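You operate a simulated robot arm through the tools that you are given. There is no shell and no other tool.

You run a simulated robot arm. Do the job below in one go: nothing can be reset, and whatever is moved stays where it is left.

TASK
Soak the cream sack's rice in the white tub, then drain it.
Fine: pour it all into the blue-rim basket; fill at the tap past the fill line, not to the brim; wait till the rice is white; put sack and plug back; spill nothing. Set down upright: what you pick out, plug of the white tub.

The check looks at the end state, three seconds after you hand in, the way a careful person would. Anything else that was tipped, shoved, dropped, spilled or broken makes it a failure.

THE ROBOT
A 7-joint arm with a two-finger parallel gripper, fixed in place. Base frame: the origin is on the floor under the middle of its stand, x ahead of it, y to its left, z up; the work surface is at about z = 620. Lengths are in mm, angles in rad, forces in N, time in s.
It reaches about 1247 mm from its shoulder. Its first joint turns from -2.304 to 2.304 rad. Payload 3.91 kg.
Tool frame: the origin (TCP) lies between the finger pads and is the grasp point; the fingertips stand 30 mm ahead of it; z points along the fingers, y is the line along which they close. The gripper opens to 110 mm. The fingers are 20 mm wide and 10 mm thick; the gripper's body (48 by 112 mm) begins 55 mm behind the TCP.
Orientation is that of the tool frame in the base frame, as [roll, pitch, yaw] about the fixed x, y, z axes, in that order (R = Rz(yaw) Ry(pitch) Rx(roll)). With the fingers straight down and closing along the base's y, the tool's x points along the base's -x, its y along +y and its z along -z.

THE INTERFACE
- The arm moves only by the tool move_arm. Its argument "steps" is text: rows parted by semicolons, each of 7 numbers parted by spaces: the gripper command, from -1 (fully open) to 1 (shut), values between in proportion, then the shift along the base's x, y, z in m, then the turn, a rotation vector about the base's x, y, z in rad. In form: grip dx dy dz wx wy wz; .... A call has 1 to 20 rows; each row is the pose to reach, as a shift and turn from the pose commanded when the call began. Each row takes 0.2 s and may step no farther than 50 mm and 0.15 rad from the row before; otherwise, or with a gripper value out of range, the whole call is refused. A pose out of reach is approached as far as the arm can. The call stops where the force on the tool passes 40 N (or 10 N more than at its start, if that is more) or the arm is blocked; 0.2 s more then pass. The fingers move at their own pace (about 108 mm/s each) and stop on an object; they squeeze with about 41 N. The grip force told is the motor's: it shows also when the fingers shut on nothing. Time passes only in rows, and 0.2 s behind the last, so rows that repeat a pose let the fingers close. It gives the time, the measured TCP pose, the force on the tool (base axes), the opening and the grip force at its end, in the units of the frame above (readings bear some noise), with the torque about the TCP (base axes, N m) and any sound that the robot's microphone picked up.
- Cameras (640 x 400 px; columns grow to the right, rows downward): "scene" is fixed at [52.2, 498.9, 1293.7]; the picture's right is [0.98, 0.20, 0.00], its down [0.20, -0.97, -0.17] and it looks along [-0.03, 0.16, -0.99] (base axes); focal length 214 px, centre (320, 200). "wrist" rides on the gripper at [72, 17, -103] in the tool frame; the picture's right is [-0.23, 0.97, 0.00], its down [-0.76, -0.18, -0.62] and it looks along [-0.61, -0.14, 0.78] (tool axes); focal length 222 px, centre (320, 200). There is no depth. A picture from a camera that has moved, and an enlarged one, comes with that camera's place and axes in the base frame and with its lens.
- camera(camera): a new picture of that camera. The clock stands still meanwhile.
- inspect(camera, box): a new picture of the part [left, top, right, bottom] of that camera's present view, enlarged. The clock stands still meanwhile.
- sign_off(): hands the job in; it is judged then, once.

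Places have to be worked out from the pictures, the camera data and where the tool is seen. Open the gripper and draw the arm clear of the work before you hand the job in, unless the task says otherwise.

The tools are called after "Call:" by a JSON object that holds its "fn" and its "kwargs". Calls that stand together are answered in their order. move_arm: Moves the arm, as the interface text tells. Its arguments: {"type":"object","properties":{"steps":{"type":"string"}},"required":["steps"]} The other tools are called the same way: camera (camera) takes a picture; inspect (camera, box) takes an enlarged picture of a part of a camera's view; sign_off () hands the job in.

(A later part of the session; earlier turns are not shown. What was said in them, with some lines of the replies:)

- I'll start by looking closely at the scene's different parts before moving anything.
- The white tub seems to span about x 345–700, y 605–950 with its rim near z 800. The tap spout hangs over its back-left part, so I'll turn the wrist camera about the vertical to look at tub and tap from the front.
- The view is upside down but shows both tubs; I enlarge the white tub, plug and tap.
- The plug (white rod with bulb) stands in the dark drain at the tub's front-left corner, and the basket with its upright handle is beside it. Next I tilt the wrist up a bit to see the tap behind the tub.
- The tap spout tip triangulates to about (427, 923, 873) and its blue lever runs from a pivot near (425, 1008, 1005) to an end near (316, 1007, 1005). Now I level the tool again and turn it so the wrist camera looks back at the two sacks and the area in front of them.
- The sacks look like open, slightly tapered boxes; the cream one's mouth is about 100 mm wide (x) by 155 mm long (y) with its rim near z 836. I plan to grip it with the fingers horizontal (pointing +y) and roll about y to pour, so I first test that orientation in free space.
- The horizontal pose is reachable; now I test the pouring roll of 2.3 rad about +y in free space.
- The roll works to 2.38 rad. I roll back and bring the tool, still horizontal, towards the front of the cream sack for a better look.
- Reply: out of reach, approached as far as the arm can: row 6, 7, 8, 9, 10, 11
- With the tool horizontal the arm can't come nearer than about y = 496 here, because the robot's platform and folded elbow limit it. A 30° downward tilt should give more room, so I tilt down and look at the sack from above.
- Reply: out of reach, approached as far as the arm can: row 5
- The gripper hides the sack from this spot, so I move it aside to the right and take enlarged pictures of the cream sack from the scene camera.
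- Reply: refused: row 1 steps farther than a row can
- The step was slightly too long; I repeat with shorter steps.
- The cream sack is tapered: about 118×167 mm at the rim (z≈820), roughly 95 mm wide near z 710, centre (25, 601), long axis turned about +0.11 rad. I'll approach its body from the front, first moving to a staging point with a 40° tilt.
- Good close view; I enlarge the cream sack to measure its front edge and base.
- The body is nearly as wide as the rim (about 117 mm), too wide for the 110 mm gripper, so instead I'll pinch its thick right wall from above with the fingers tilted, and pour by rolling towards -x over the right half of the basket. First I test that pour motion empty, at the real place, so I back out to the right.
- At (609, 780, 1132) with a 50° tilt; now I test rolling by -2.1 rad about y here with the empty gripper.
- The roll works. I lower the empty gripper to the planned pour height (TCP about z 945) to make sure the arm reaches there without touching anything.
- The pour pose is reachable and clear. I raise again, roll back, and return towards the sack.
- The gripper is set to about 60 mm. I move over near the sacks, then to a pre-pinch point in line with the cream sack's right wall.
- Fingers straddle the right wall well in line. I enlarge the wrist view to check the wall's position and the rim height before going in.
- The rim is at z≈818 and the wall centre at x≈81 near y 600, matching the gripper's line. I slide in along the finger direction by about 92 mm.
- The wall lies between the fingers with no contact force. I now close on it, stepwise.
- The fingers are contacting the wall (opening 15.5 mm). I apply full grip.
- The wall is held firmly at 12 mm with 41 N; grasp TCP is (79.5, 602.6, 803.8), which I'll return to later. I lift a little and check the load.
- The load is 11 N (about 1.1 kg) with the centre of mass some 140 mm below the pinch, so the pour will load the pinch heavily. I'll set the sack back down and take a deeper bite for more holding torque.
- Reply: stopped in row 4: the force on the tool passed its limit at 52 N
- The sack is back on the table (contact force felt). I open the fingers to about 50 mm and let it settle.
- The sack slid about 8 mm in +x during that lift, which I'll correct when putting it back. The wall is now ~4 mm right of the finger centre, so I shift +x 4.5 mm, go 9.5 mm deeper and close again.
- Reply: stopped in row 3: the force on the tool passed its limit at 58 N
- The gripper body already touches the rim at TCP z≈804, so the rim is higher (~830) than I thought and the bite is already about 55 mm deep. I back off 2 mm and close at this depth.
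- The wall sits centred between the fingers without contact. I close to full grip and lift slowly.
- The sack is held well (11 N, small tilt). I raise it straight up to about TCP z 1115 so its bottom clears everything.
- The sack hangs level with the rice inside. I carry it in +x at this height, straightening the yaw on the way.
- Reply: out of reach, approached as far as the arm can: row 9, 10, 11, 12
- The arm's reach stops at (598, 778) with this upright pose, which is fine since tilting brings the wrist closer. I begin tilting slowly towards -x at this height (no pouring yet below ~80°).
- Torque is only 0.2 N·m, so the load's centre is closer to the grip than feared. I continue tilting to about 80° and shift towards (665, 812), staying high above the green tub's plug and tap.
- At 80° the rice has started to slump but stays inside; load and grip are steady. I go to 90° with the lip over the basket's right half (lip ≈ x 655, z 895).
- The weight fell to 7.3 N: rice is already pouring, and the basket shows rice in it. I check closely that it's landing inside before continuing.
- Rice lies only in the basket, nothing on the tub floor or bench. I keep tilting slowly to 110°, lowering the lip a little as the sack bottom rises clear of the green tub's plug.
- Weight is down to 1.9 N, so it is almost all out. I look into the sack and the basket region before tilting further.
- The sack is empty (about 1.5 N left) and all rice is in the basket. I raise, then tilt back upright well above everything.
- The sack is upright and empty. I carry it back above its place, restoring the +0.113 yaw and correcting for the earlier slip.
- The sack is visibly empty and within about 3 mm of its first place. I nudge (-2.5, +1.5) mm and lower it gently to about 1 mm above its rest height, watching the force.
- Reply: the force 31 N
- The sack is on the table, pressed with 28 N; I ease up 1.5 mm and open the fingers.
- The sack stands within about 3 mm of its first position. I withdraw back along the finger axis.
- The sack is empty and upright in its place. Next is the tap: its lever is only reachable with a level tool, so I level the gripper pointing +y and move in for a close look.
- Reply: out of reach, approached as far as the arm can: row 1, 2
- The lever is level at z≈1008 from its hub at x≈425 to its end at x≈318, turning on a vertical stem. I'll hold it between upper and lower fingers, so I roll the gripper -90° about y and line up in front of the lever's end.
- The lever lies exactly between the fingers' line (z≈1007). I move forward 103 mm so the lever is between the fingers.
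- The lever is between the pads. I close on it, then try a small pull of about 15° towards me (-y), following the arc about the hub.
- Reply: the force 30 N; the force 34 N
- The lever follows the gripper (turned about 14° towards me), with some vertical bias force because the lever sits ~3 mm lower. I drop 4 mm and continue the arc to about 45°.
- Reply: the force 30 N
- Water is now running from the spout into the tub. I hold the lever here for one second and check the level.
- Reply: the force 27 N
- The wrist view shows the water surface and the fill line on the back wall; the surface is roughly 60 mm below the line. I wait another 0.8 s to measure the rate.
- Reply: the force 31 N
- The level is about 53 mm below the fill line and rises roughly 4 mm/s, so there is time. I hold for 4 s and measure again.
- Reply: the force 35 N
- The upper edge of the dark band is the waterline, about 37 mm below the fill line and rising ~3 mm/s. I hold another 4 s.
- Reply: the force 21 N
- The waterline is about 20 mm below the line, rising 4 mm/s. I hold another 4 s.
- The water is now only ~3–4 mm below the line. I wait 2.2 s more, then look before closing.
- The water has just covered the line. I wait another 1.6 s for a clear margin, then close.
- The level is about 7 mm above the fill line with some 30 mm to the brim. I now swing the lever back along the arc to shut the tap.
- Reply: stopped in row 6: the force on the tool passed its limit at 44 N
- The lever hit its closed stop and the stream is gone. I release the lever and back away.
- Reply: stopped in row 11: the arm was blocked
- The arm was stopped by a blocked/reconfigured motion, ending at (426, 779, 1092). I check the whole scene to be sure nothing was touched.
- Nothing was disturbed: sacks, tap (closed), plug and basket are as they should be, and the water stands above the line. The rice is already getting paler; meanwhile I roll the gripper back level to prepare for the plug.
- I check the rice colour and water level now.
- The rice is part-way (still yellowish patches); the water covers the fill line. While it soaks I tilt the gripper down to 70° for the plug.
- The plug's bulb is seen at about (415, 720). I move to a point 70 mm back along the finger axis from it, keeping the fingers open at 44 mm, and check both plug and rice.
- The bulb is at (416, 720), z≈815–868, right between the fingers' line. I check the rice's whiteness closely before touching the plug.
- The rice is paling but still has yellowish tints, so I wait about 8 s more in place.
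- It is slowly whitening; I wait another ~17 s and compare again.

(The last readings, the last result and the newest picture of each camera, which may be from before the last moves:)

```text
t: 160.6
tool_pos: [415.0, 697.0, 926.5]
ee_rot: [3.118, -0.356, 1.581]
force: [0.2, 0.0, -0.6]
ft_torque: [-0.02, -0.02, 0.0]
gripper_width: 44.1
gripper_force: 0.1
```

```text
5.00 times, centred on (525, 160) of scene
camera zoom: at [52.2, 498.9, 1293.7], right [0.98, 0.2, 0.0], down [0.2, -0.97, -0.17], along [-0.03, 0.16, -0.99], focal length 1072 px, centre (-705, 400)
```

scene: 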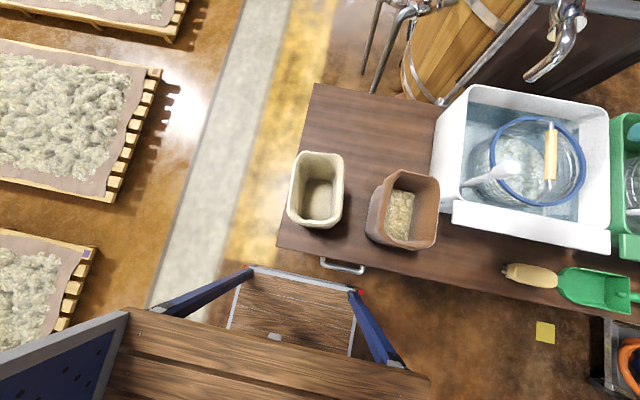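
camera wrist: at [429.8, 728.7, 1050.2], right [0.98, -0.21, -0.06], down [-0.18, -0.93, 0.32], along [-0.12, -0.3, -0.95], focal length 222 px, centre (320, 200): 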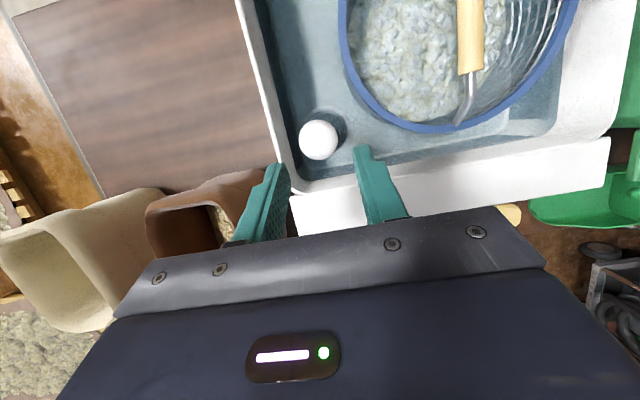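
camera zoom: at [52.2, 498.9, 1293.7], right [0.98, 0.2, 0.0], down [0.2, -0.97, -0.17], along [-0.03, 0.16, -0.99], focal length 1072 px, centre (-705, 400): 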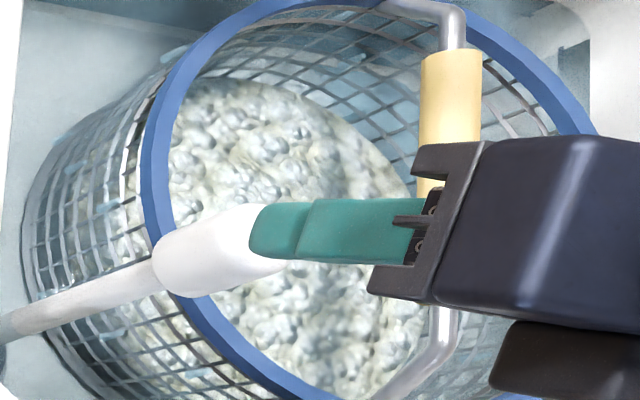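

The colour hardly changed between t=144 and 160, so it looks saturated white under the water tint. I take a tight close-up, wait 8 s, and compare to be sure.

Call:
{"fn": "inspect", "kwargs": {"camera": "wrist", "box": [380, 30, 440, 80]}}

Call:
{"fn": "move_arm", "kwargs": {"steps": "0.2 0 0 0 0 0 0; 0.2 0 0 0 0 0 0; 0.2 0 0 0 0 0 0; 0.2 0 0 0 0 0 0; 0.2 0 0 0 0 0 0; 0.2 0 0 0 0 0 0; 0.2 0 0 0 0 0 0; 0.2 0 0 0 0 0 0; 0.2 0 0 0 0 0 0; 0.2 0 0 0 0 0 0; 0.2 0 0 0 0 0 0; 0.2 0 0 0 0 0 0; 0.2 0 0 0 0 0 0; 0.2 0 0 0 0 0 0; 0.2 0 0 0 0 0 0; 0.2 0 0 0 0 0 0; 0.2 0 0 0 0 0 0; 0.2 0 0 0 0 0 0; 0.2 0 0 0 0 0 0; 0.2 0 0 0 0 0 0"}}

Call:
{"fn": "move_arm", "kwargs": {"steps": "0.2 0 0 0 0 0 0; 0.2 0 0 0 0 0 0; 0.2 0 0 0 0 0 0; 0.2 0 0 0 0 0 0; 0.2 0 0 0 0 0 0; 0.2 0 0 0 0 0 0; 0.2 0 0 0 0 0 0; 0.2 0 0 0 0 0 0; 0.2 0 0 0 0 0 0; 0.2 0 0 0 0 0 0; 0.2 0 0 0 0 0 0; 0.2 0 0 0 0 0 0; 0.2 0 0 0 0 0 0; 0.2 0 0 0 0 0 0; 0.2 0 0 0 0 0 0; 0.2 0 0 0 0 0 0; 0.2 0 0 0 0 0 0; 0.2 0 0 0 0 0 0; 0.2 0 0 0 0 0 0; 0.2 0 0 0 0 0 0"}}

Call:
{"fn": "inspect", "kwargs": {"camera": "wrist", "box": [380, 30, 440, 80]}}

Call:
{"fn": "camera", "kwargs": {"camera": "wrist"}}

```text
8.00 times, centred on (410, 55) of wrist
camera zoom: at [429.8, 728.7, 1050.3], right [0.98, -0.21, -0.06], down [-0.18, -0.93, 0.32], along [-0.12, -0.3, -0.95], focal length 1777 px, centre (-400, 1360)
```

zoom: 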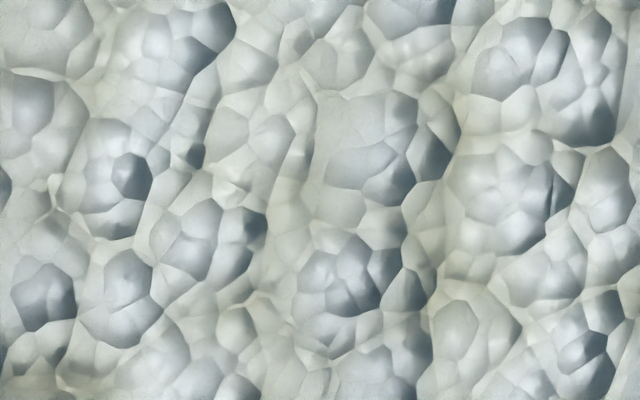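

```text
t: 164.8
tool_pos: [415.9, 695.9, 926.8]
ee_rot: [3.119, -0.355, 1.581]
force: [-0.2, -0.5, 0.8]
ft_torque: [0.04, -0.03, 0.0]
gripper_width: 43.9
gripper_force: 0.0
```

```text
t: 169.0
tool_pos: [416.0, 696.0, 926.4]
ee_rot: [3.119, -0.355, 1.582]
force: [0.8, -0.5, -0.7]
ft_torque: [0.02, 0.02, -0.01]
gripper_width: 44.0
gripper_force: 0.0
```

```text
8.00 times, centred on (410, 55) of wrist
camera zoom: at [429.8, 728.7, 1050.3], right [0.98, -0.21, -0.06], down [-0.18, -0.93, 0.32], along [-0.12, -0.3, -0.95], focal length 1777 px, centre (-400, 1360)
```

zoom: 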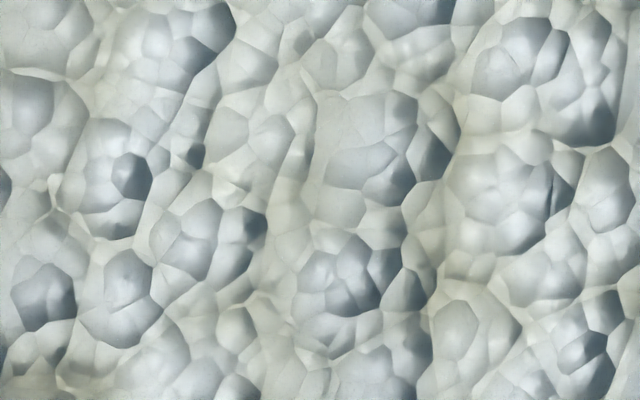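

```text
taken
camera wrist: at [429.8, 728.7, 1050.3], right [0.98, -0.21, -0.06], down [-0.18, -0.93, 0.32], along [-0.12, -0.3, -0.95], focal length 222 px, centre (320, 200)
```

wrist: 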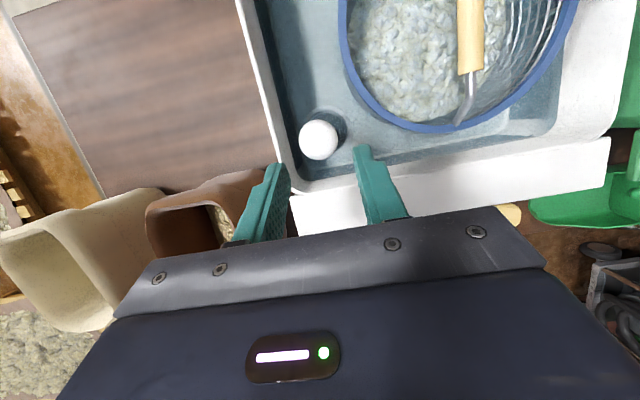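

The two close-ups are identical and white, so the rice is fully soaked. I go down around the plug's bulb with the fingers open to 55 mm.

Call:
{"fn": "move_arm", "kwargs": {"steps": "0 0 0 0 0 0 0; 0 0.0005 0.006 -0.02 0 0 0; 0 0.001 0.012 -0.04 0 0 0; 0 0.0012 0.018 -0.06 0 0 0; 0 0.0012 0.0235 -0.078 0 0 0; 0 0.0012 0.0235 -0.078 0 0 0"}}

Call:
{"fn": "camera", "kwargs": {"camera": "wrist"}}

Call:
{"fn": "inspect", "kwargs": {"camera": "scene", "box": [440, 80, 620, 230]}}

```text
t: 170.4
tool_pos: [415.7, 717.3, 848.5]
ee_rot: [3.12, -0.353, 1.58]
force: [0.5, -0.4, -0.4]
ft_torque: [0.01, -0.01, -0.01]
gripper_width: 55.1
gripper_force: 0.1
```

```text
taken
camera wrist: at [430.4, 750.6, 971.4], right [0.98, -0.21, -0.06], down [-0.18, -0.93, 0.32], along [-0.12, -0.3, -0.95], focal length 222 px, centre (320, 200)
```

wrist: 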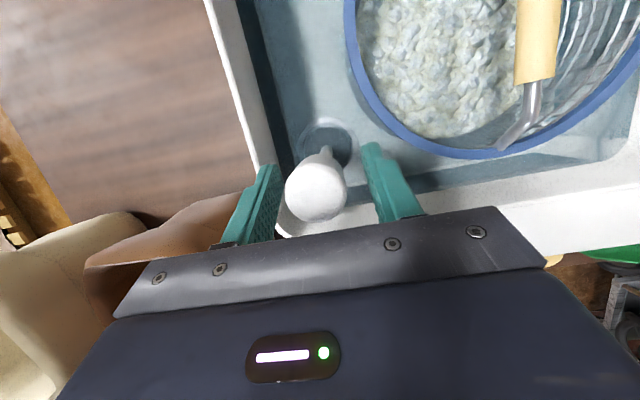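

```text
2.67 times, centred on (530, 155) of scene
camera zoom: at [52.2, 498.9, 1293.7], right [0.98, 0.2, 0.0], down [0.2, -0.97, -0.17], along [-0.03, 0.16, -0.99], focal length 572 px, centre (-240, 320)
```

zoom: 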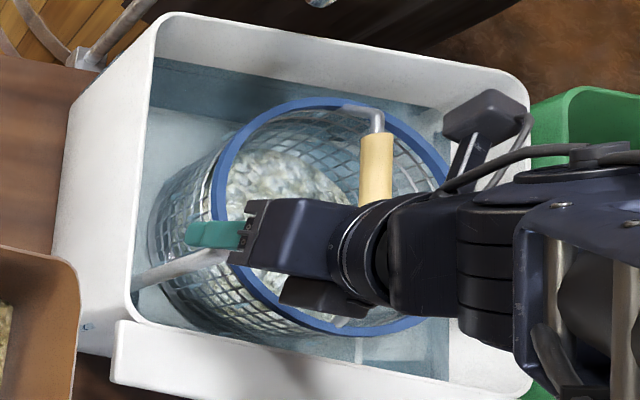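

The bulb is centred between the fingers. I close on it.

Call:
{"fn": "move_arm", "kwargs": {"steps": "0.3 0 0 0 0 0 0; 0.5 0 0 0 0 0 0; 1 0 0 0 0 0 0; 1 0 0 0 0 0 0; 1 0 0 0 0 0 0"}}

Call:
{"fn": "camera", "kwargs": {"camera": "wrist"}}

```text
t: 171.6
tool_pos: [415.8, 717.5, 849.0]
ee_rot: [3.12, -0.353, 1.581]
force: [-2.4, -0.2, 3.6]
ft_torque: [0.08, 0.61, 0.05]
gripper_width: 31.3
gripper_force: 41.1
```

```text
taken
camera wrist: at [430.4, 750.5, 971.6], right [0.98, -0.21, -0.06], down [-0.18, -0.93, 0.32], along [-0.12, -0.3, -0.95], focal length 222 px, centre (320, 200)
```

wrist: 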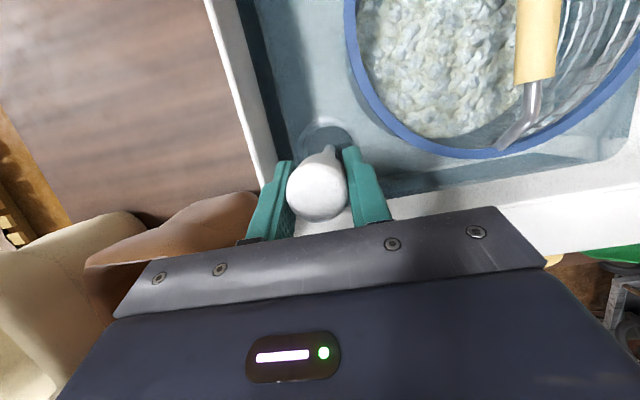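

Bulb held at 31 mm; seat pose is TCP (415.8, 717.5, 849.0). I lift straight up slowly by 45 mm.

Call:
{"fn": "move_arm", "kwargs": {"steps": "1 0 0 0.004 0 0 0; 1 0 0 0.01 0 0 0; 1 0 0 0.018 0 0 0; 1 0 0 0.027 0 0 0; 1 0 0 0.036 0 0 0; 1 0 0 0.045 0 0 0; 1 0 0 0.045 0 0 0"}}

Call:
{"fn": "camera", "kwargs": {"camera": "wrist"}}

Call:
{"fn": "inspect", "kwargs": {"camera": "scene", "box": [440, 80, 620, 230]}}

```text
t: 173.2
tool_pos: [416.3, 716.8, 892.0]
ee_rot: [3.119, -0.354, 1.581]
force: [-0.1, 0.2, -2.5]
ft_torque: [0.01, -0.03, -0.02]
gripper_width: 31.2
gripper_force: 40.8
```

```text
taken
camera wrist: at [430.6, 750.4, 1016.7], right [0.98, -0.21, -0.06], down [-0.18, -0.93, 0.32], along [-0.12, -0.3, -0.95], focal length 222 px, centre (320, 200)
```

wrist: 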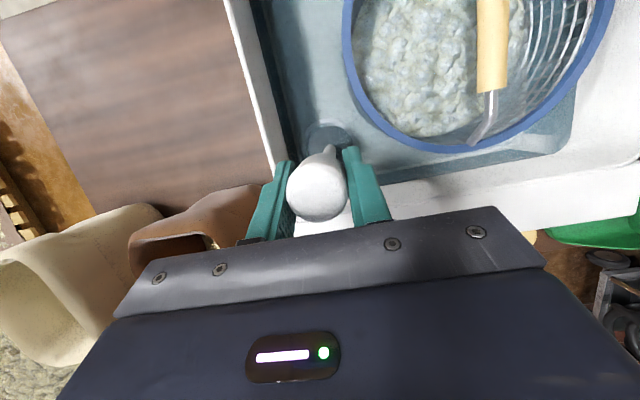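

```text
2.67 times, centred on (530, 155) of scene
camera zoom: at [52.2, 498.9, 1293.7], right [0.98, 0.2, 0.0], down [0.2, -0.97, -0.17], along [-0.03, 0.16, -0.99], focal length 572 px, centre (-240, 320)
```

zoom: 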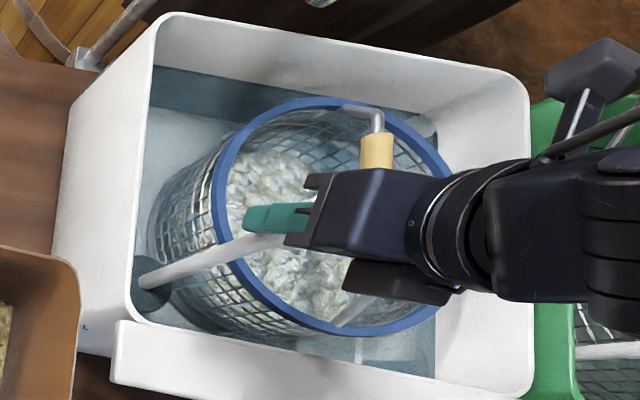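

The plug is out and held above the drain (2.5 N); the level begins to fall. I hold and let it drain.

Call:
{"fn": "move_arm", "kwargs": {"steps": "1 0 0 0 0 0 0; 1 0 0 0 0 0 0; 1 0 0 0 0 0 0; 1 0 0 0 0 0 0; 1 0 0 0 0 0 0; 1 0 0 0 0 0 0; 1 0 0 0 0 0 0; 1 0 0 0 0 0 0; 1 0 0 0 0 0 0; 1 0 0 0 0 0 0; 1 0 0 0 0 0 0; 1 0 0 0 0 0 0; 1 0 0 0 0 0 0; 1 0 0 0 0 0 0; 1 0 0 0 0 0 0; 1 0 0 0 0 0 0; 1 0 0 0 0 0 0; 1 0 0 0 0 0 0; 1 0 0 0 0 0 0; 1 0 0 0 0 0 0"}}

Call:
{"fn": "inspect", "kwargs": {"camera": "scene", "box": [440, 80, 620, 230]}}

Call:
{"fn": "camera", "kwargs": {"camera": "wrist"}}

```text
t: 177.4
tool_pos: [415.8, 717.0, 893.3]
ee_rot: [3.118, -0.353, 1.582]
force: [0.1, -0.1, -3.0]
ft_torque: [0.02, -0.02, 0.01]
gripper_width: 31.4
gripper_force: 41.3
```

```text
2.67 times, centred on (530, 155) of scene
camera zoom: at [52.2, 498.9, 1293.7], right [0.98, 0.2, 0.0], down [0.2, -0.97, -0.17], along [-0.03, 0.16, -0.99], focal length 572 px, centre (-240, 320)
```

zoom: 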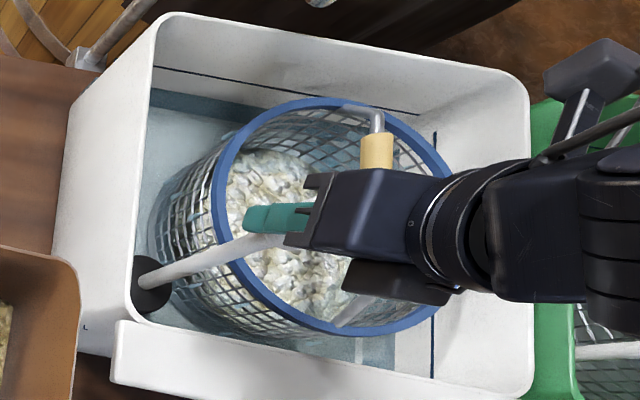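

```text
taken
camera wrist: at [430.7, 750.4, 1016.5], right [0.98, -0.21, -0.06], down [-0.18, -0.93, 0.32], along [-0.12, -0.3, -0.95], focal length 222 px, centre (320, 200)
```

wrist: 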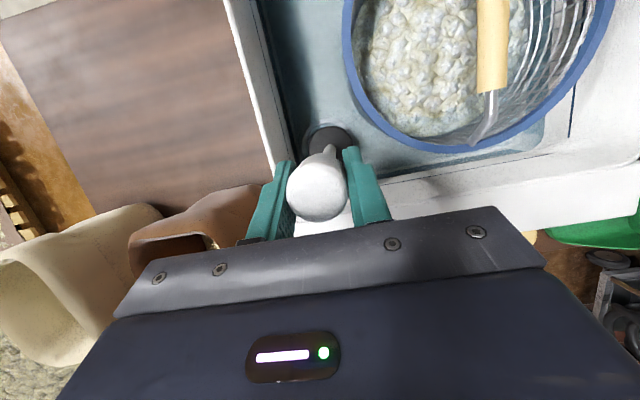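

The water is draining (fill line visible again). I keep holding the plug up for another 8 s.

Call:
{"fn": "move_arm", "kwargs": {"steps": "1 0 0 0 0 0 0; 1 0 0 0 0 0 0; 1 0 0 0 0 0 0; 1 0 0 0 0 0 0; 1 0 0 0 0 0 0; 1 0 0 0 0 0 0; 1 0 0 0 0 0 0; 1 0 0 0 0 0 0; 1 0 0 0 0 0 0; 1 0 0 0 0 0 0; 1 0 0 0 0 0 0; 1 0 0 0 0 0 0; 1 0 0 0 0 0 0; 1 0 0 0 0 0 0; 1 0 0 0 0 0 0; 1 0 0 0 0 0 0; 1 0 0 0 0 0 0; 1 0 0 0 0 0 0; 1 0 0 0 0 0 0; 1 0 0 0 0 0 0"}}

Call:
{"fn": "move_arm", "kwargs": {"steps": "1 0 0 0 0 0 0; 1 0 0 0 0 0 0; 1 0 0 0 0 0 0; 1 0 0 0 0 0 0; 1 0 0 0 0 0 0; 1 0 0 0 0 0 0; 1 0 0 0 0 0 0; 1 0 0 0 0 0 0; 1 0 0 0 0 0 0; 1 0 0 0 0 0 0; 1 0 0 0 0 0 0; 1 0 0 0 0 0 0; 1 0 0 0 0 0 0; 1 0 0 0 0 0 0; 1 0 0 0 0 0 0; 1 0 0 0 0 0 0; 1 0 0 0 0 0 0; 1 0 0 0 0 0 0; 1 0 0 0 0 0 0; 1 0 0 0 0 0 0"}}

Call:
{"fn": "inspect", "kwargs": {"camera": "scene", "box": [440, 80, 620, 230]}}

Call:
{"fn": "camera", "kwargs": {"camera": "wrist"}}

```text
t: 181.6
tool_pos: [418.0, 717.9, 892.6]
ee_rot: [3.12, -0.355, 1.582]
force: [-0.3, -0.1, -1.8]
ft_torque: [-0.03, 0.01, 0.0]
gripper_width: 31.4
gripper_force: 41.2
```

```text
t: 185.8
tool_pos: [416.7, 717.3, 892.4]
ee_rot: [3.118, -0.354, 1.582]
force: [0.0, -0.6, -1.5]
ft_torque: [0.01, 0.03, 0.0]
gripper_width: 31.3
gripper_force: 41.2
```

```text
2.67 times, centred on (530, 155) of scene
camera zoom: at [52.2, 498.9, 1293.7], right [0.98, 0.2, 0.0], down [0.2, -0.97, -0.17], along [-0.03, 0.16, -0.99], focal length 572 px, centre (-240, 320)
```

zoom: 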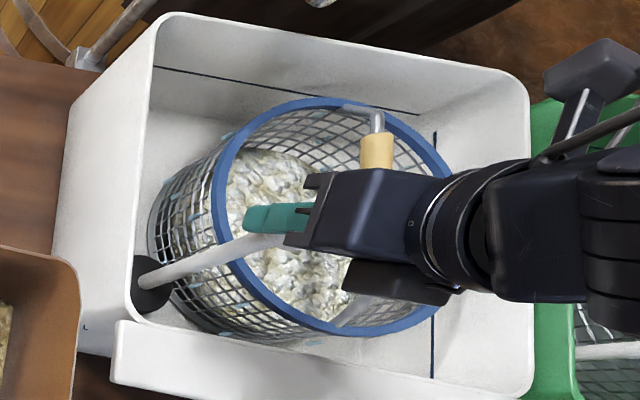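

```text
taken
camera wrist: at [430.6, 750.4, 1016.5], right [0.98, -0.21, -0.06], down [-0.18, -0.93, 0.32], along [-0.12, -0.3, -0.95], focal length 222 px, centre (320, 200)
```

wrist: 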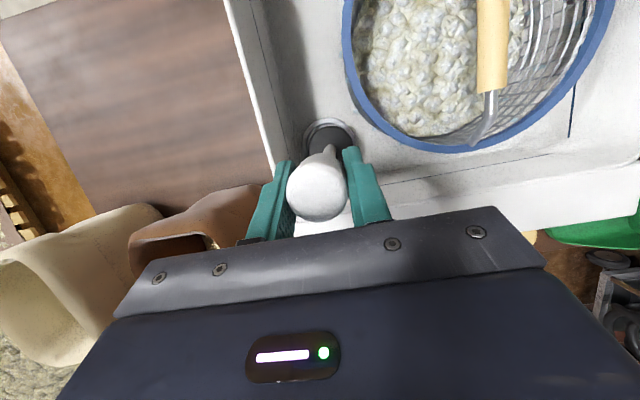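

The tub has drained; some droplets remain on the mesh. I look closely at the rice colour and the tub floor.

Call:
{"fn": "inspect", "kwargs": {"camera": "wrist", "box": [270, 0, 600, 200]}}

Call:
{"fn": "inspect", "kwargs": {"camera": "scene", "box": [370, 120, 570, 250]}}

```text
1.94 times, centred on (435, 100) of wrist
camera zoom: at [430.6, 750.4, 1016.5], right [0.98, -0.21, -0.06], down [-0.18, -0.93, 0.32], along [-0.12, -0.3, -0.95], focal length 431 px, centre (97, 394)
```

zoom: 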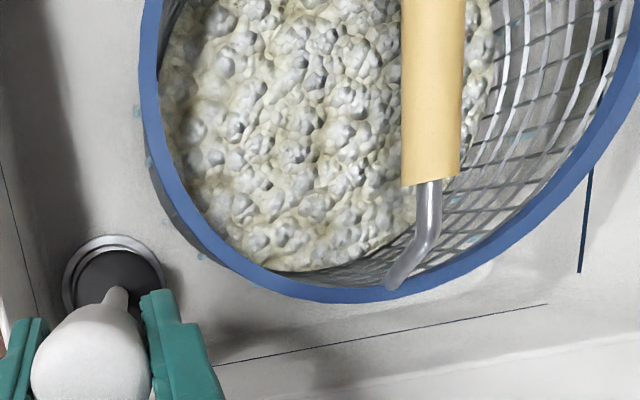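

```text
3.08 times, centred on (470, 185) of scene
camera zoom: at [52.2, 498.9, 1293.7], right [0.98, 0.2, 0.0], down [0.2, -0.97, -0.17], along [-0.03, 0.16, -0.99], focal length 660 px, centre (-142, 246)
```

zoom: 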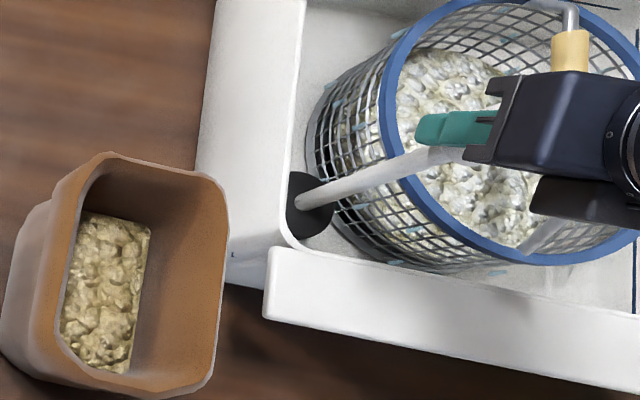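

The drained rice is clearly white compared with the brown sack's, and the tub floor is dry apart from a few drips. I wait 4 s more for the drips, then lower the plug straight back into the drain.

Call:
{"fn": "move_arm", "kwargs": {"steps": "1 0 0 0 0 0 0; 1 0 0 0 0 0 0; 1 0 0 0 0 0 0; 1 0 0 0 0 0 0; 1 0 0 0 0 0 0; 1 0 0 0 0 0 0; 1 0 0 0 0 0 0; 1 0 0 0 0 0 0; 1 0 0 0 0 0 0; 1 0 0 0 0 0 0; 1 0 0 0 0 0 0; 1 0 0 0 0 0 0; 1 0 0 0 0 0 0; 1 0 0 0 0 0 0; 1 0 0 0 0 0 0; 1 0 0 0 0 0 0; 1 0 0 0 0 0 0; 1 0 0 0 0 0 0; 1 0 0 0 0 0 0; 1 0 0 0 0 0 0"}}

Call:
{"fn": "inspect", "kwargs": {"camera": "scene", "box": [440, 80, 620, 230]}}

Call:
{"fn": "inspect", "kwargs": {"camera": "wrist", "box": [270, 0, 600, 200]}}

```text
t: 190.0
tool_pos: [416.7, 717.2, 892.3]
ee_rot: [3.12, -0.353, 1.579]
force: [0.2, 0.3, -2.5]
ft_torque: [-0.01, -0.04, 0.0]
gripper_width: 31.4
gripper_force: 41.4
```

```text
2.67 times, centred on (530, 155) of scene
camera zoom: at [52.2, 498.9, 1293.7], right [0.98, 0.2, 0.0], down [0.2, -0.97, -0.17], along [-0.03, 0.16, -0.99], focal length 572 px, centre (-240, 320)
```

zoom: 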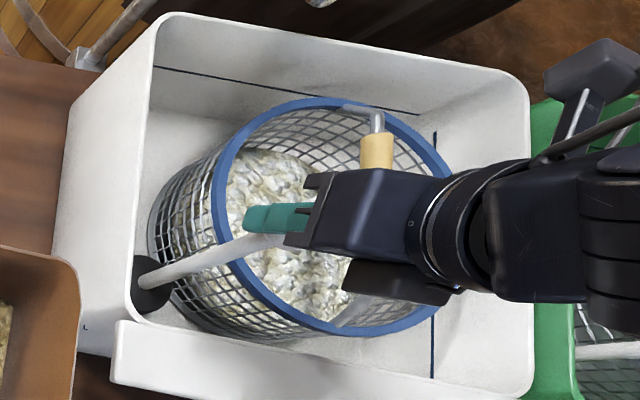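

```text
1.94 times, centred on (435, 100) of wrist
camera zoom: at [430.6, 750.4, 1016.5], right [0.98, -0.21, -0.06], down [-0.18, -0.93, 0.32], along [-0.12, -0.3, -0.95], focal length 431 px, centre (97, 394)
```

zoom: 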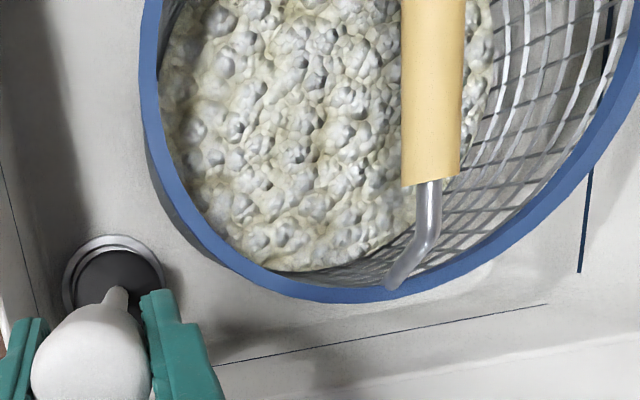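

Everything has drained and the drips are gone. I lower the plug straight down 45 mm into its seat, slowly at the end.

Call:
{"fn": "move_arm", "kwargs": {"steps": "1 0 0 -0.008 0 0 0; 1 0 0 -0.018 0 0 0; 1 0 0 -0.027 0 0 0; 1 0 0 -0.034 0 0 0; 1 0 0 -0.039 0 0 0; 1 0 0 -0.042 0 0 0; 1 0 0 -0.044 0 0 0; 1 0 0 -0.045 0 0 0; 1 0 0 -0.045 0 0 0"}}

Call:
{"fn": "camera", "kwargs": {"camera": "wrist"}}

Call:
{"fn": "inspect", "kwargs": {"camera": "scene", "box": [440, 80, 620, 230]}}

```text
t: 192.0
tool_pos: [417.6, 718.9, 848.3]
ee_rot: [3.119, -0.354, 1.582]
force: [-0.4, 0.8, -1.2]
ft_torque: [0.05, 0.13, 0.01]
gripper_width: 31.1
gripper_force: 41.0
```

```text
taken
camera wrist: at [431.0, 751.3, 972.1], right [0.98, -0.21, -0.06], down [-0.18, -0.93, 0.32], along [-0.12, -0.3, -0.95], focal length 222 px, centre (320, 200)
```

wrist: 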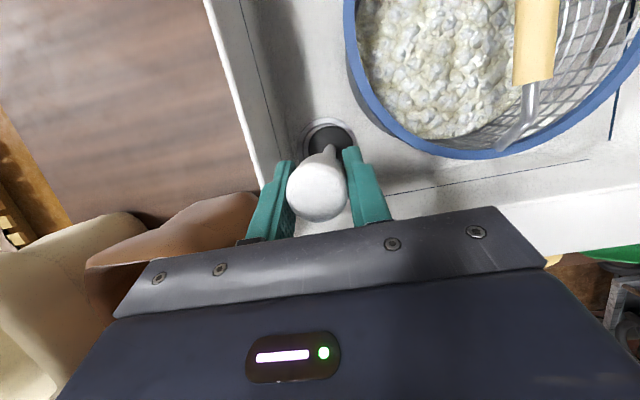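

```text
2.67 times, centred on (530, 155) of scene
camera zoom: at [52.2, 498.9, 1293.7], right [0.98, 0.2, 0.0], down [0.2, -0.97, -0.17], along [-0.03, 0.16, -0.99], focal length 572 px, centre (-240, 320)
```

zoom: 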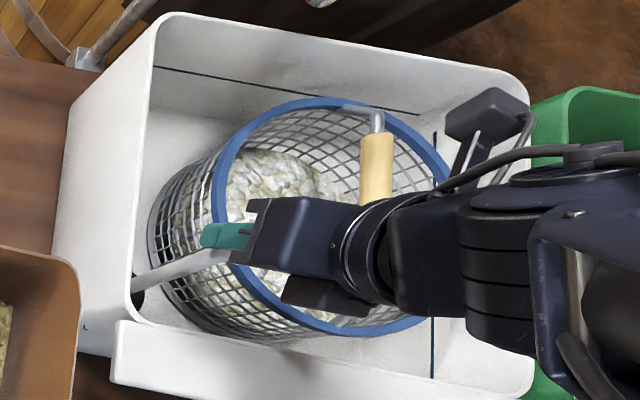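

The plug is down with little residual force; I check its seating in a close-up.

Call:
{"fn": "inspect", "kwargs": {"camera": "wrist", "box": [260, 90, 400, 230]}}

Call:
{"fn": "inspect", "kwargs": {"camera": "scene", "box": [440, 160, 530, 220]}}

```text
2.86 times, centred on (330, 160) of wrist
camera zoom: at [431.0, 751.3, 972.1], right [0.98, -0.21, -0.06], down [-0.18, -0.93, 0.32], along [-0.12, -0.3, -0.95], focal length 635 px, centre (291, 314)
```

zoom: 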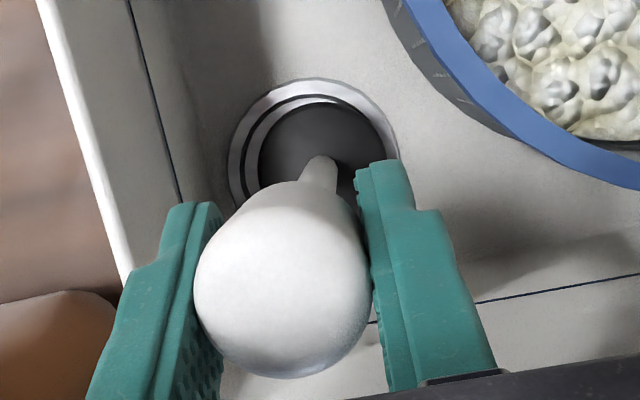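

```text
6.67 times, centred on (485, 190) of scene
camera zoom: at [52.2, 498.9, 1293.7], right [0.98, 0.2, 0.0], down [0.2, -0.97, -0.17], along [-0.03, 0.16, -0.99], focal length 1430 px, centre (-780, 267)
```

zoom: 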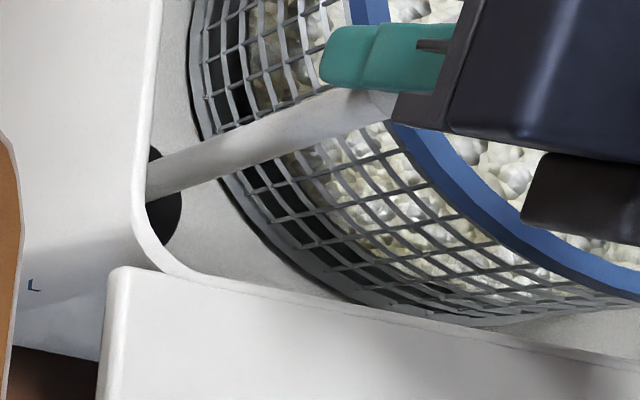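

The plug is back at its original height (TCP z 848 vs 849 at grip). I press it 2 mm down to confirm that it is seated, then release.

Call:
{"fn": "move_arm", "kwargs": {"steps": "1 0 0 -0.001 0 0 0; 1 0 0 -0.002 0 0 0; 1 0 0 -0.002 0 0 0"}}

```text
t: 192.8
tool_pos: [416.8, 718.9, 848.7]
ee_rot: [3.12, -0.356, 1.581]
force: [0.0, -1.4, 30.3]
ft_torque: [-0.4, 0.74, 0.01]
gripper_width: 31.5
gripper_force: 40.9
```

Pressing gives 30 N, so the plug is firmly seated. I open the fingers and withdraw back up along the finger axis.

Call:
{"fn": "move_arm", "kwargs": {"steps": "1 0 0 0.0015 0 0 0; 0.6 0 0 0.0015 0 0 0; 0.2 0 0 0.0015 0 0 0; 0 0 0 0.0015 0 0 0; 0 0 0 0.0015 0 0 0; 0 0 0 0.0015 0 0 0"}}

Call:
{"fn": "inspect", "kwargs": {"camera": "wrist", "box": [220, 80, 420, 250]}}

```text
t: 194.2
tool_pos: [417.1, 718.2, 847.2]
ee_rot: [3.119, -0.354, 1.581]
force: [1.0, -0.7, -0.5]
ft_torque: [-0.02, 0.01, 0.01]
gripper_width: 54.8
gripper_force: 0.2
```

```text
2.35 times, centred on (320, 165) of wrist
camera zoom: at [430.8, 751.3, 970.9], right [0.98, -0.21, -0.06], down [-0.18, -0.93, 0.32], along [-0.12, -0.3, -0.95], focal length 523 px, centre (320, 282)
```

zoom: 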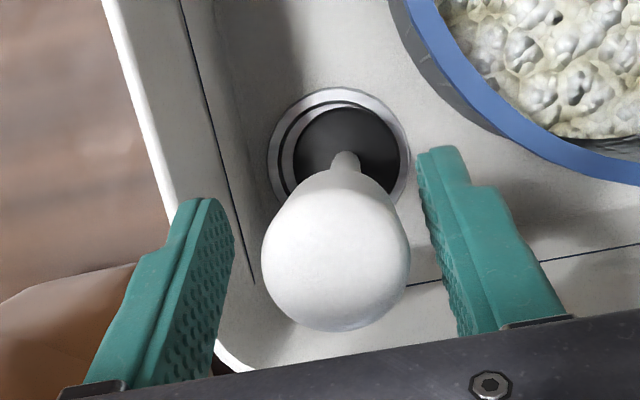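

The plug stands upright in the drain. I withdraw up and back, clear of the work.

Call:
{"fn": "move_arm", "kwargs": {"steps": "0 -0.0004 -0.007 0.019 0 0 0; 0 -0.0008 -0.014 0.038 0 0 0; 0 -0.0012 -0.021 0.057 0 0 0; 0 -0.0015 -0.028 0.076 0 0 0; 0 0 -0.04 0.11 0 0 0; 0 0.01 -0.055 0.145 0 0 0; 0 0.02 -0.07 0.18 0 0 0; 0 0.03 -0.085 0.215 0 0 0; 0 0.04 -0.1 0.25 0 0 0; 0 0.05 -0.12 0.285 0 0 0; 0 0.06 -0.14 0.32 0 0 0; 0 0.07 -0.16 0.35 0 0 0; 0 0.08 -0.18 0.38 0 0 0"}}

Call:
{"fn": "camera", "kwargs": {"camera": "scene"}}

Call:
{"fn": "camera", "kwargs": {"camera": "wrist"}}

```text
t: 197.0
tool_pos: [495.0, 540.4, 1225.3]
ee_rot: [3.12, -0.352, 1.582]
force: [0.2, 0.8, -0.3]
ft_torque: [-0.02, -0.07, 0.01]
gripper_width: 54.8
gripper_force: 0.0
```

```text
taken
```

scene: 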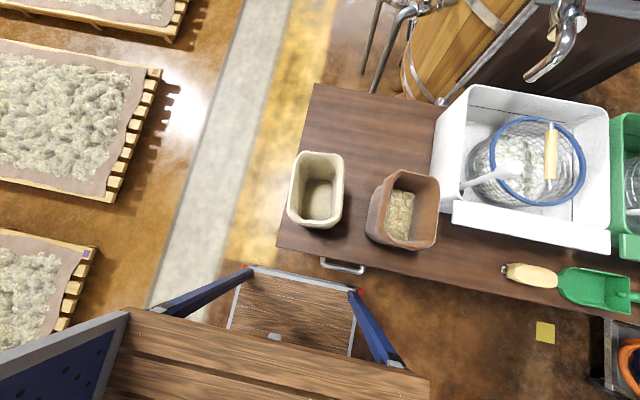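

```text
taken
camera wrist: at [510.5, 572.9, 1350.7], right [0.98, -0.21, -0.06], down [-0.18, -0.93, 0.32], along [-0.12, -0.3, -0.95], focal length 222 px, centre (320, 200)
```

wrist: 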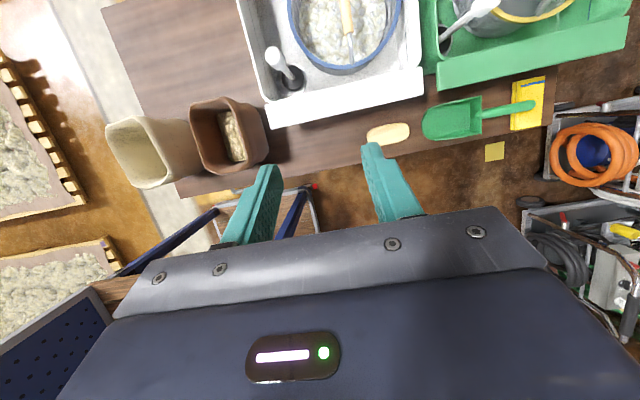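

The arm is clear. I compare the final tub, plug, tap and sacks with the starting pictures.

Call:
{"fn": "inspect", "kwargs": {"camera": "scene", "box": [420, 60, 640, 260]}}

Call:
{"fn": "inspect", "kwargs": {"camera": "scene", "box": [260, 120, 460, 280]}}

Call:
{"fn": "inspect", "kwargs": {"camera": "scene", "box": [340, 0, 640, 120]}}

Call:
{"fn": "inspect", "kwargs": {"camera": "wrist", "box": [220, 0, 480, 140]}}

```text
2.00 times, centred on (530, 160) of scene
camera zoom: at [52.2, 498.9, 1293.7], right [0.98, 0.2, 0.0], down [0.2, -0.97, -0.17], along [-0.03, 0.16, -0.99], focal length 429 px, centre (-100, 280)
```

zoom: 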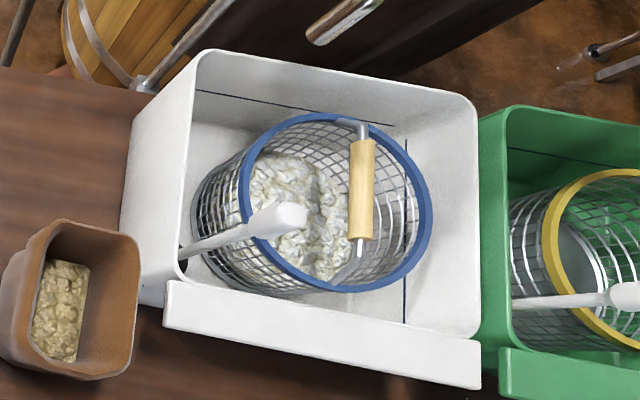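

```text
2.50 times, centred on (360, 200) of scene
camera zoom: at [52.2, 498.9, 1293.7], right [0.98, 0.2, 0.0], down [0.2, -0.97, -0.17], along [-0.03, 0.16, -0.99], focal length 536 px, centre (220, 200)
```

zoom: 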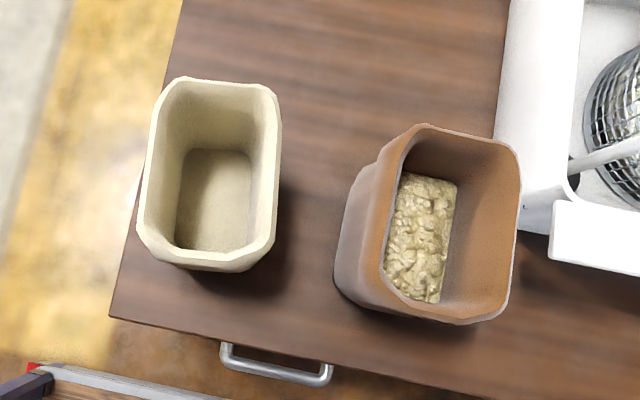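

```text
2.13 times, centred on (490, 60) of scene
camera zoom: at [52.2, 498.9, 1293.7], right [0.98, 0.2, 0.0], down [0.2, -0.97, -0.17], along [-0.03, 0.16, -0.99], focal length 458 px, centre (-43, 499)
```

zoom: 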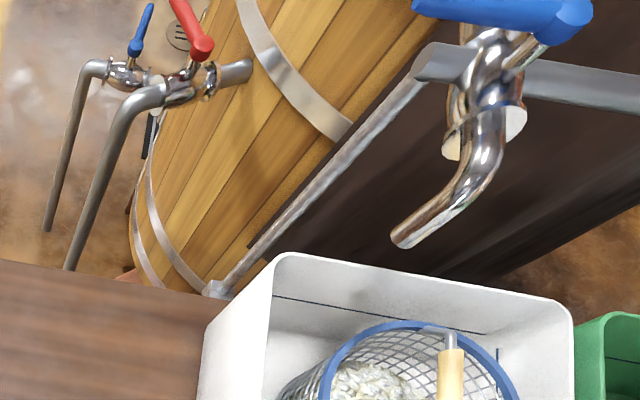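

```text
2.46 times, centred on (350, 70) of wrist
camera zoom: at [510.5, 572.9, 1350.7], right [0.98, -0.21, -0.06], down [-0.18, -0.93, 0.32], along [-0.12, -0.3, -0.95], focal length 547 px, centre (246, 520)
```

zoom: 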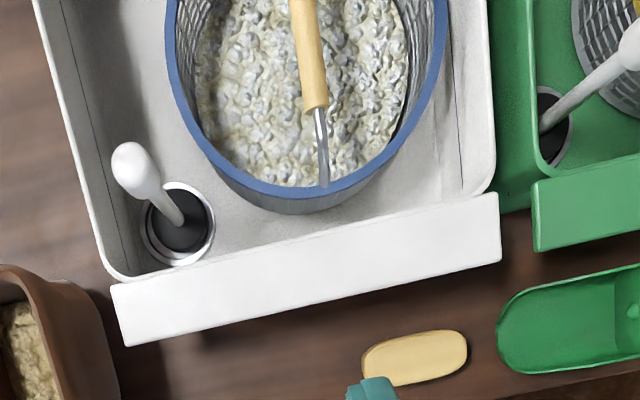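

Sacks, tap and tub look right. I zoom in on the plug to check that it is fully seated and upright.

Call:
{"fn": "inspect", "kwargs": {"camera": "wrist", "box": [250, 30, 320, 110]}}

Call:
{"fn": "inspect", "kwargs": {"camera": "scene", "box": [440, 130, 560, 230]}}

Call:
{"fn": "inspect", "kwargs": {"camera": "wrist", "box": [420, 0, 500, 70]}}

```text
5.00 times, centred on (285, 70) of wrist
camera zoom: at [510.5, 572.9, 1350.7], right [0.98, -0.21, -0.06], down [-0.18, -0.93, 0.32], along [-0.12, -0.3, -0.95], focal length 1111 px, centre (495, 850)
```

zoom: 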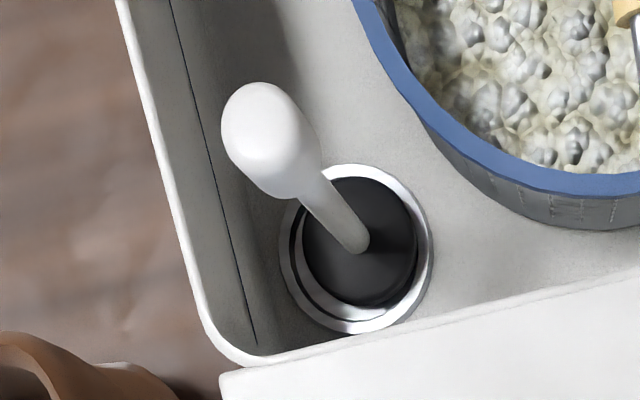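

```text
4.00 times, centred on (500, 180) of scene
camera zoom: at [52.2, 498.9, 1293.7], right [0.98, 0.2, 0.0], down [0.2, -0.97, -0.17], along [-0.03, 0.16, -0.99], focal length 858 px, centre (-400, 280)
```

zoom: 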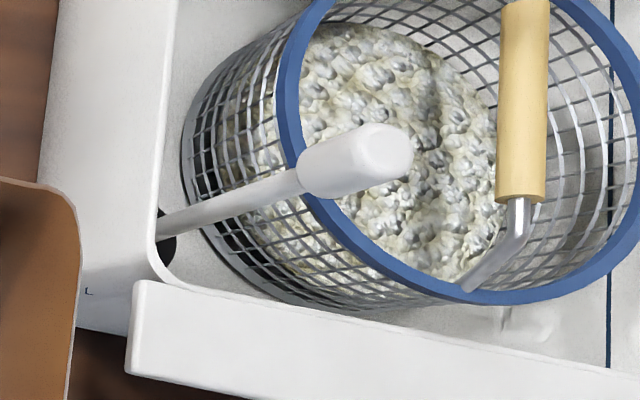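

```text
5.71 times, centred on (460, 35) of wrist
camera zoom: at [510.5, 572.9, 1350.7], right [0.98, -0.21, -0.06], down [-0.18, -0.93, 0.32], along [-0.12, -0.3, -0.95], focal length 1269 px, centre (-480, 1143)
```

zoom: 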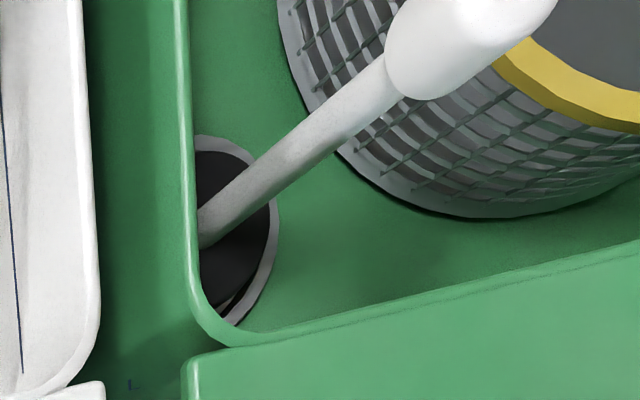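

The plug stands upright in its drain, centred on the ring, at its original height. All is in place, so I open the gripper fully and move a little further up and back before handing in.

Call:
{"fn": "move_arm", "kwargs": {"steps": "-0.5 0.005 -0.01 0.015 0 0 0; -1 0.01 -0.02 0.03 0 0 0; -1 0.015 -0.03 0.045 0 0 0; -1 0.02 -0.035 0.055 0 0 0; -1 0.02 -0.035 0.055 0 0 0; -1 0.02 -0.035 0.055 0 0 0"}}

Call:
{"fn": "camera", "kwargs": {"camera": "scene"}}

Call:
{"fn": "camera", "kwargs": {"camera": "wrist"}}

```text
t: 198.4
tool_pos: [516.8, 502.6, 1283.9]
ee_rot: [3.121, -0.354, 1.58]
force: [-0.2, 0.7, 0.0]
ft_torque: [0.0, -0.01, -0.02]
gripper_width: 110.1
gripper_force: 0.1
```

```text
taken
```

scene: 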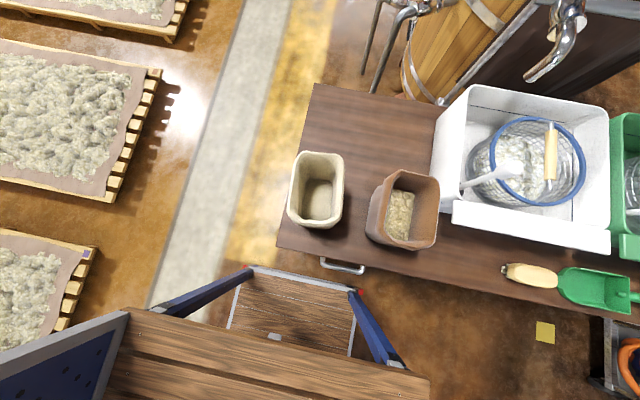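

```text
taken
camera wrist: at [531.4, 535.7, 1407.1], right [0.98, -0.21, -0.06], down [-0.18, -0.93, 0.32], along [-0.12, -0.3, -0.95], focal length 222 px, centre (320, 200)
```

wrist: 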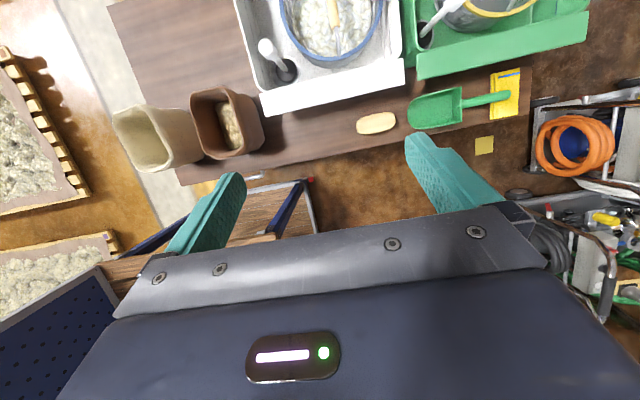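

The rice is soaked white and drained in the blue-rim basket. The cream sack is empty, upright and back in place. The tap is shut, the plug is reseated and standing upright, and nothing was spilled or moved. The gripper is open and clear, so I hand the job in.

Call:
{"fn": "sign_off", "kwargs": {}}

```text
The job is handed in.
```

I've handed the job in: the cream sack's rice is soaked white and drained, and it is all in the blue-rim basket in the white tub. I don't have the check's result.

- **Rice:** All of it went into the basket and the sack was visibly empty. I waited until close-ups 8 s apart showed no more colour change before draining.
- **Water:** I filled to about 7 mm above the fill line, roughly 30 mm below the brim, and shut the tap. I held the plug out until the tub was empty and the drips had stopped.
- **Sack:** It stands upright within about 3 mm of where it started. It slid about 8 mm on my first lift, and I corrected for that when putting it back.
- **Plug:** It is back in the drain, upright and at its original height. Pressing it down met firm resistance. The top of its handle stands about 5–7 mm to one side of where it was before I pulled it.
- **Rest of the bench:** I saw no spills, and the brown sack, scoop, brush and green tub look untouched. The arm is back near its start position with the gripper open.
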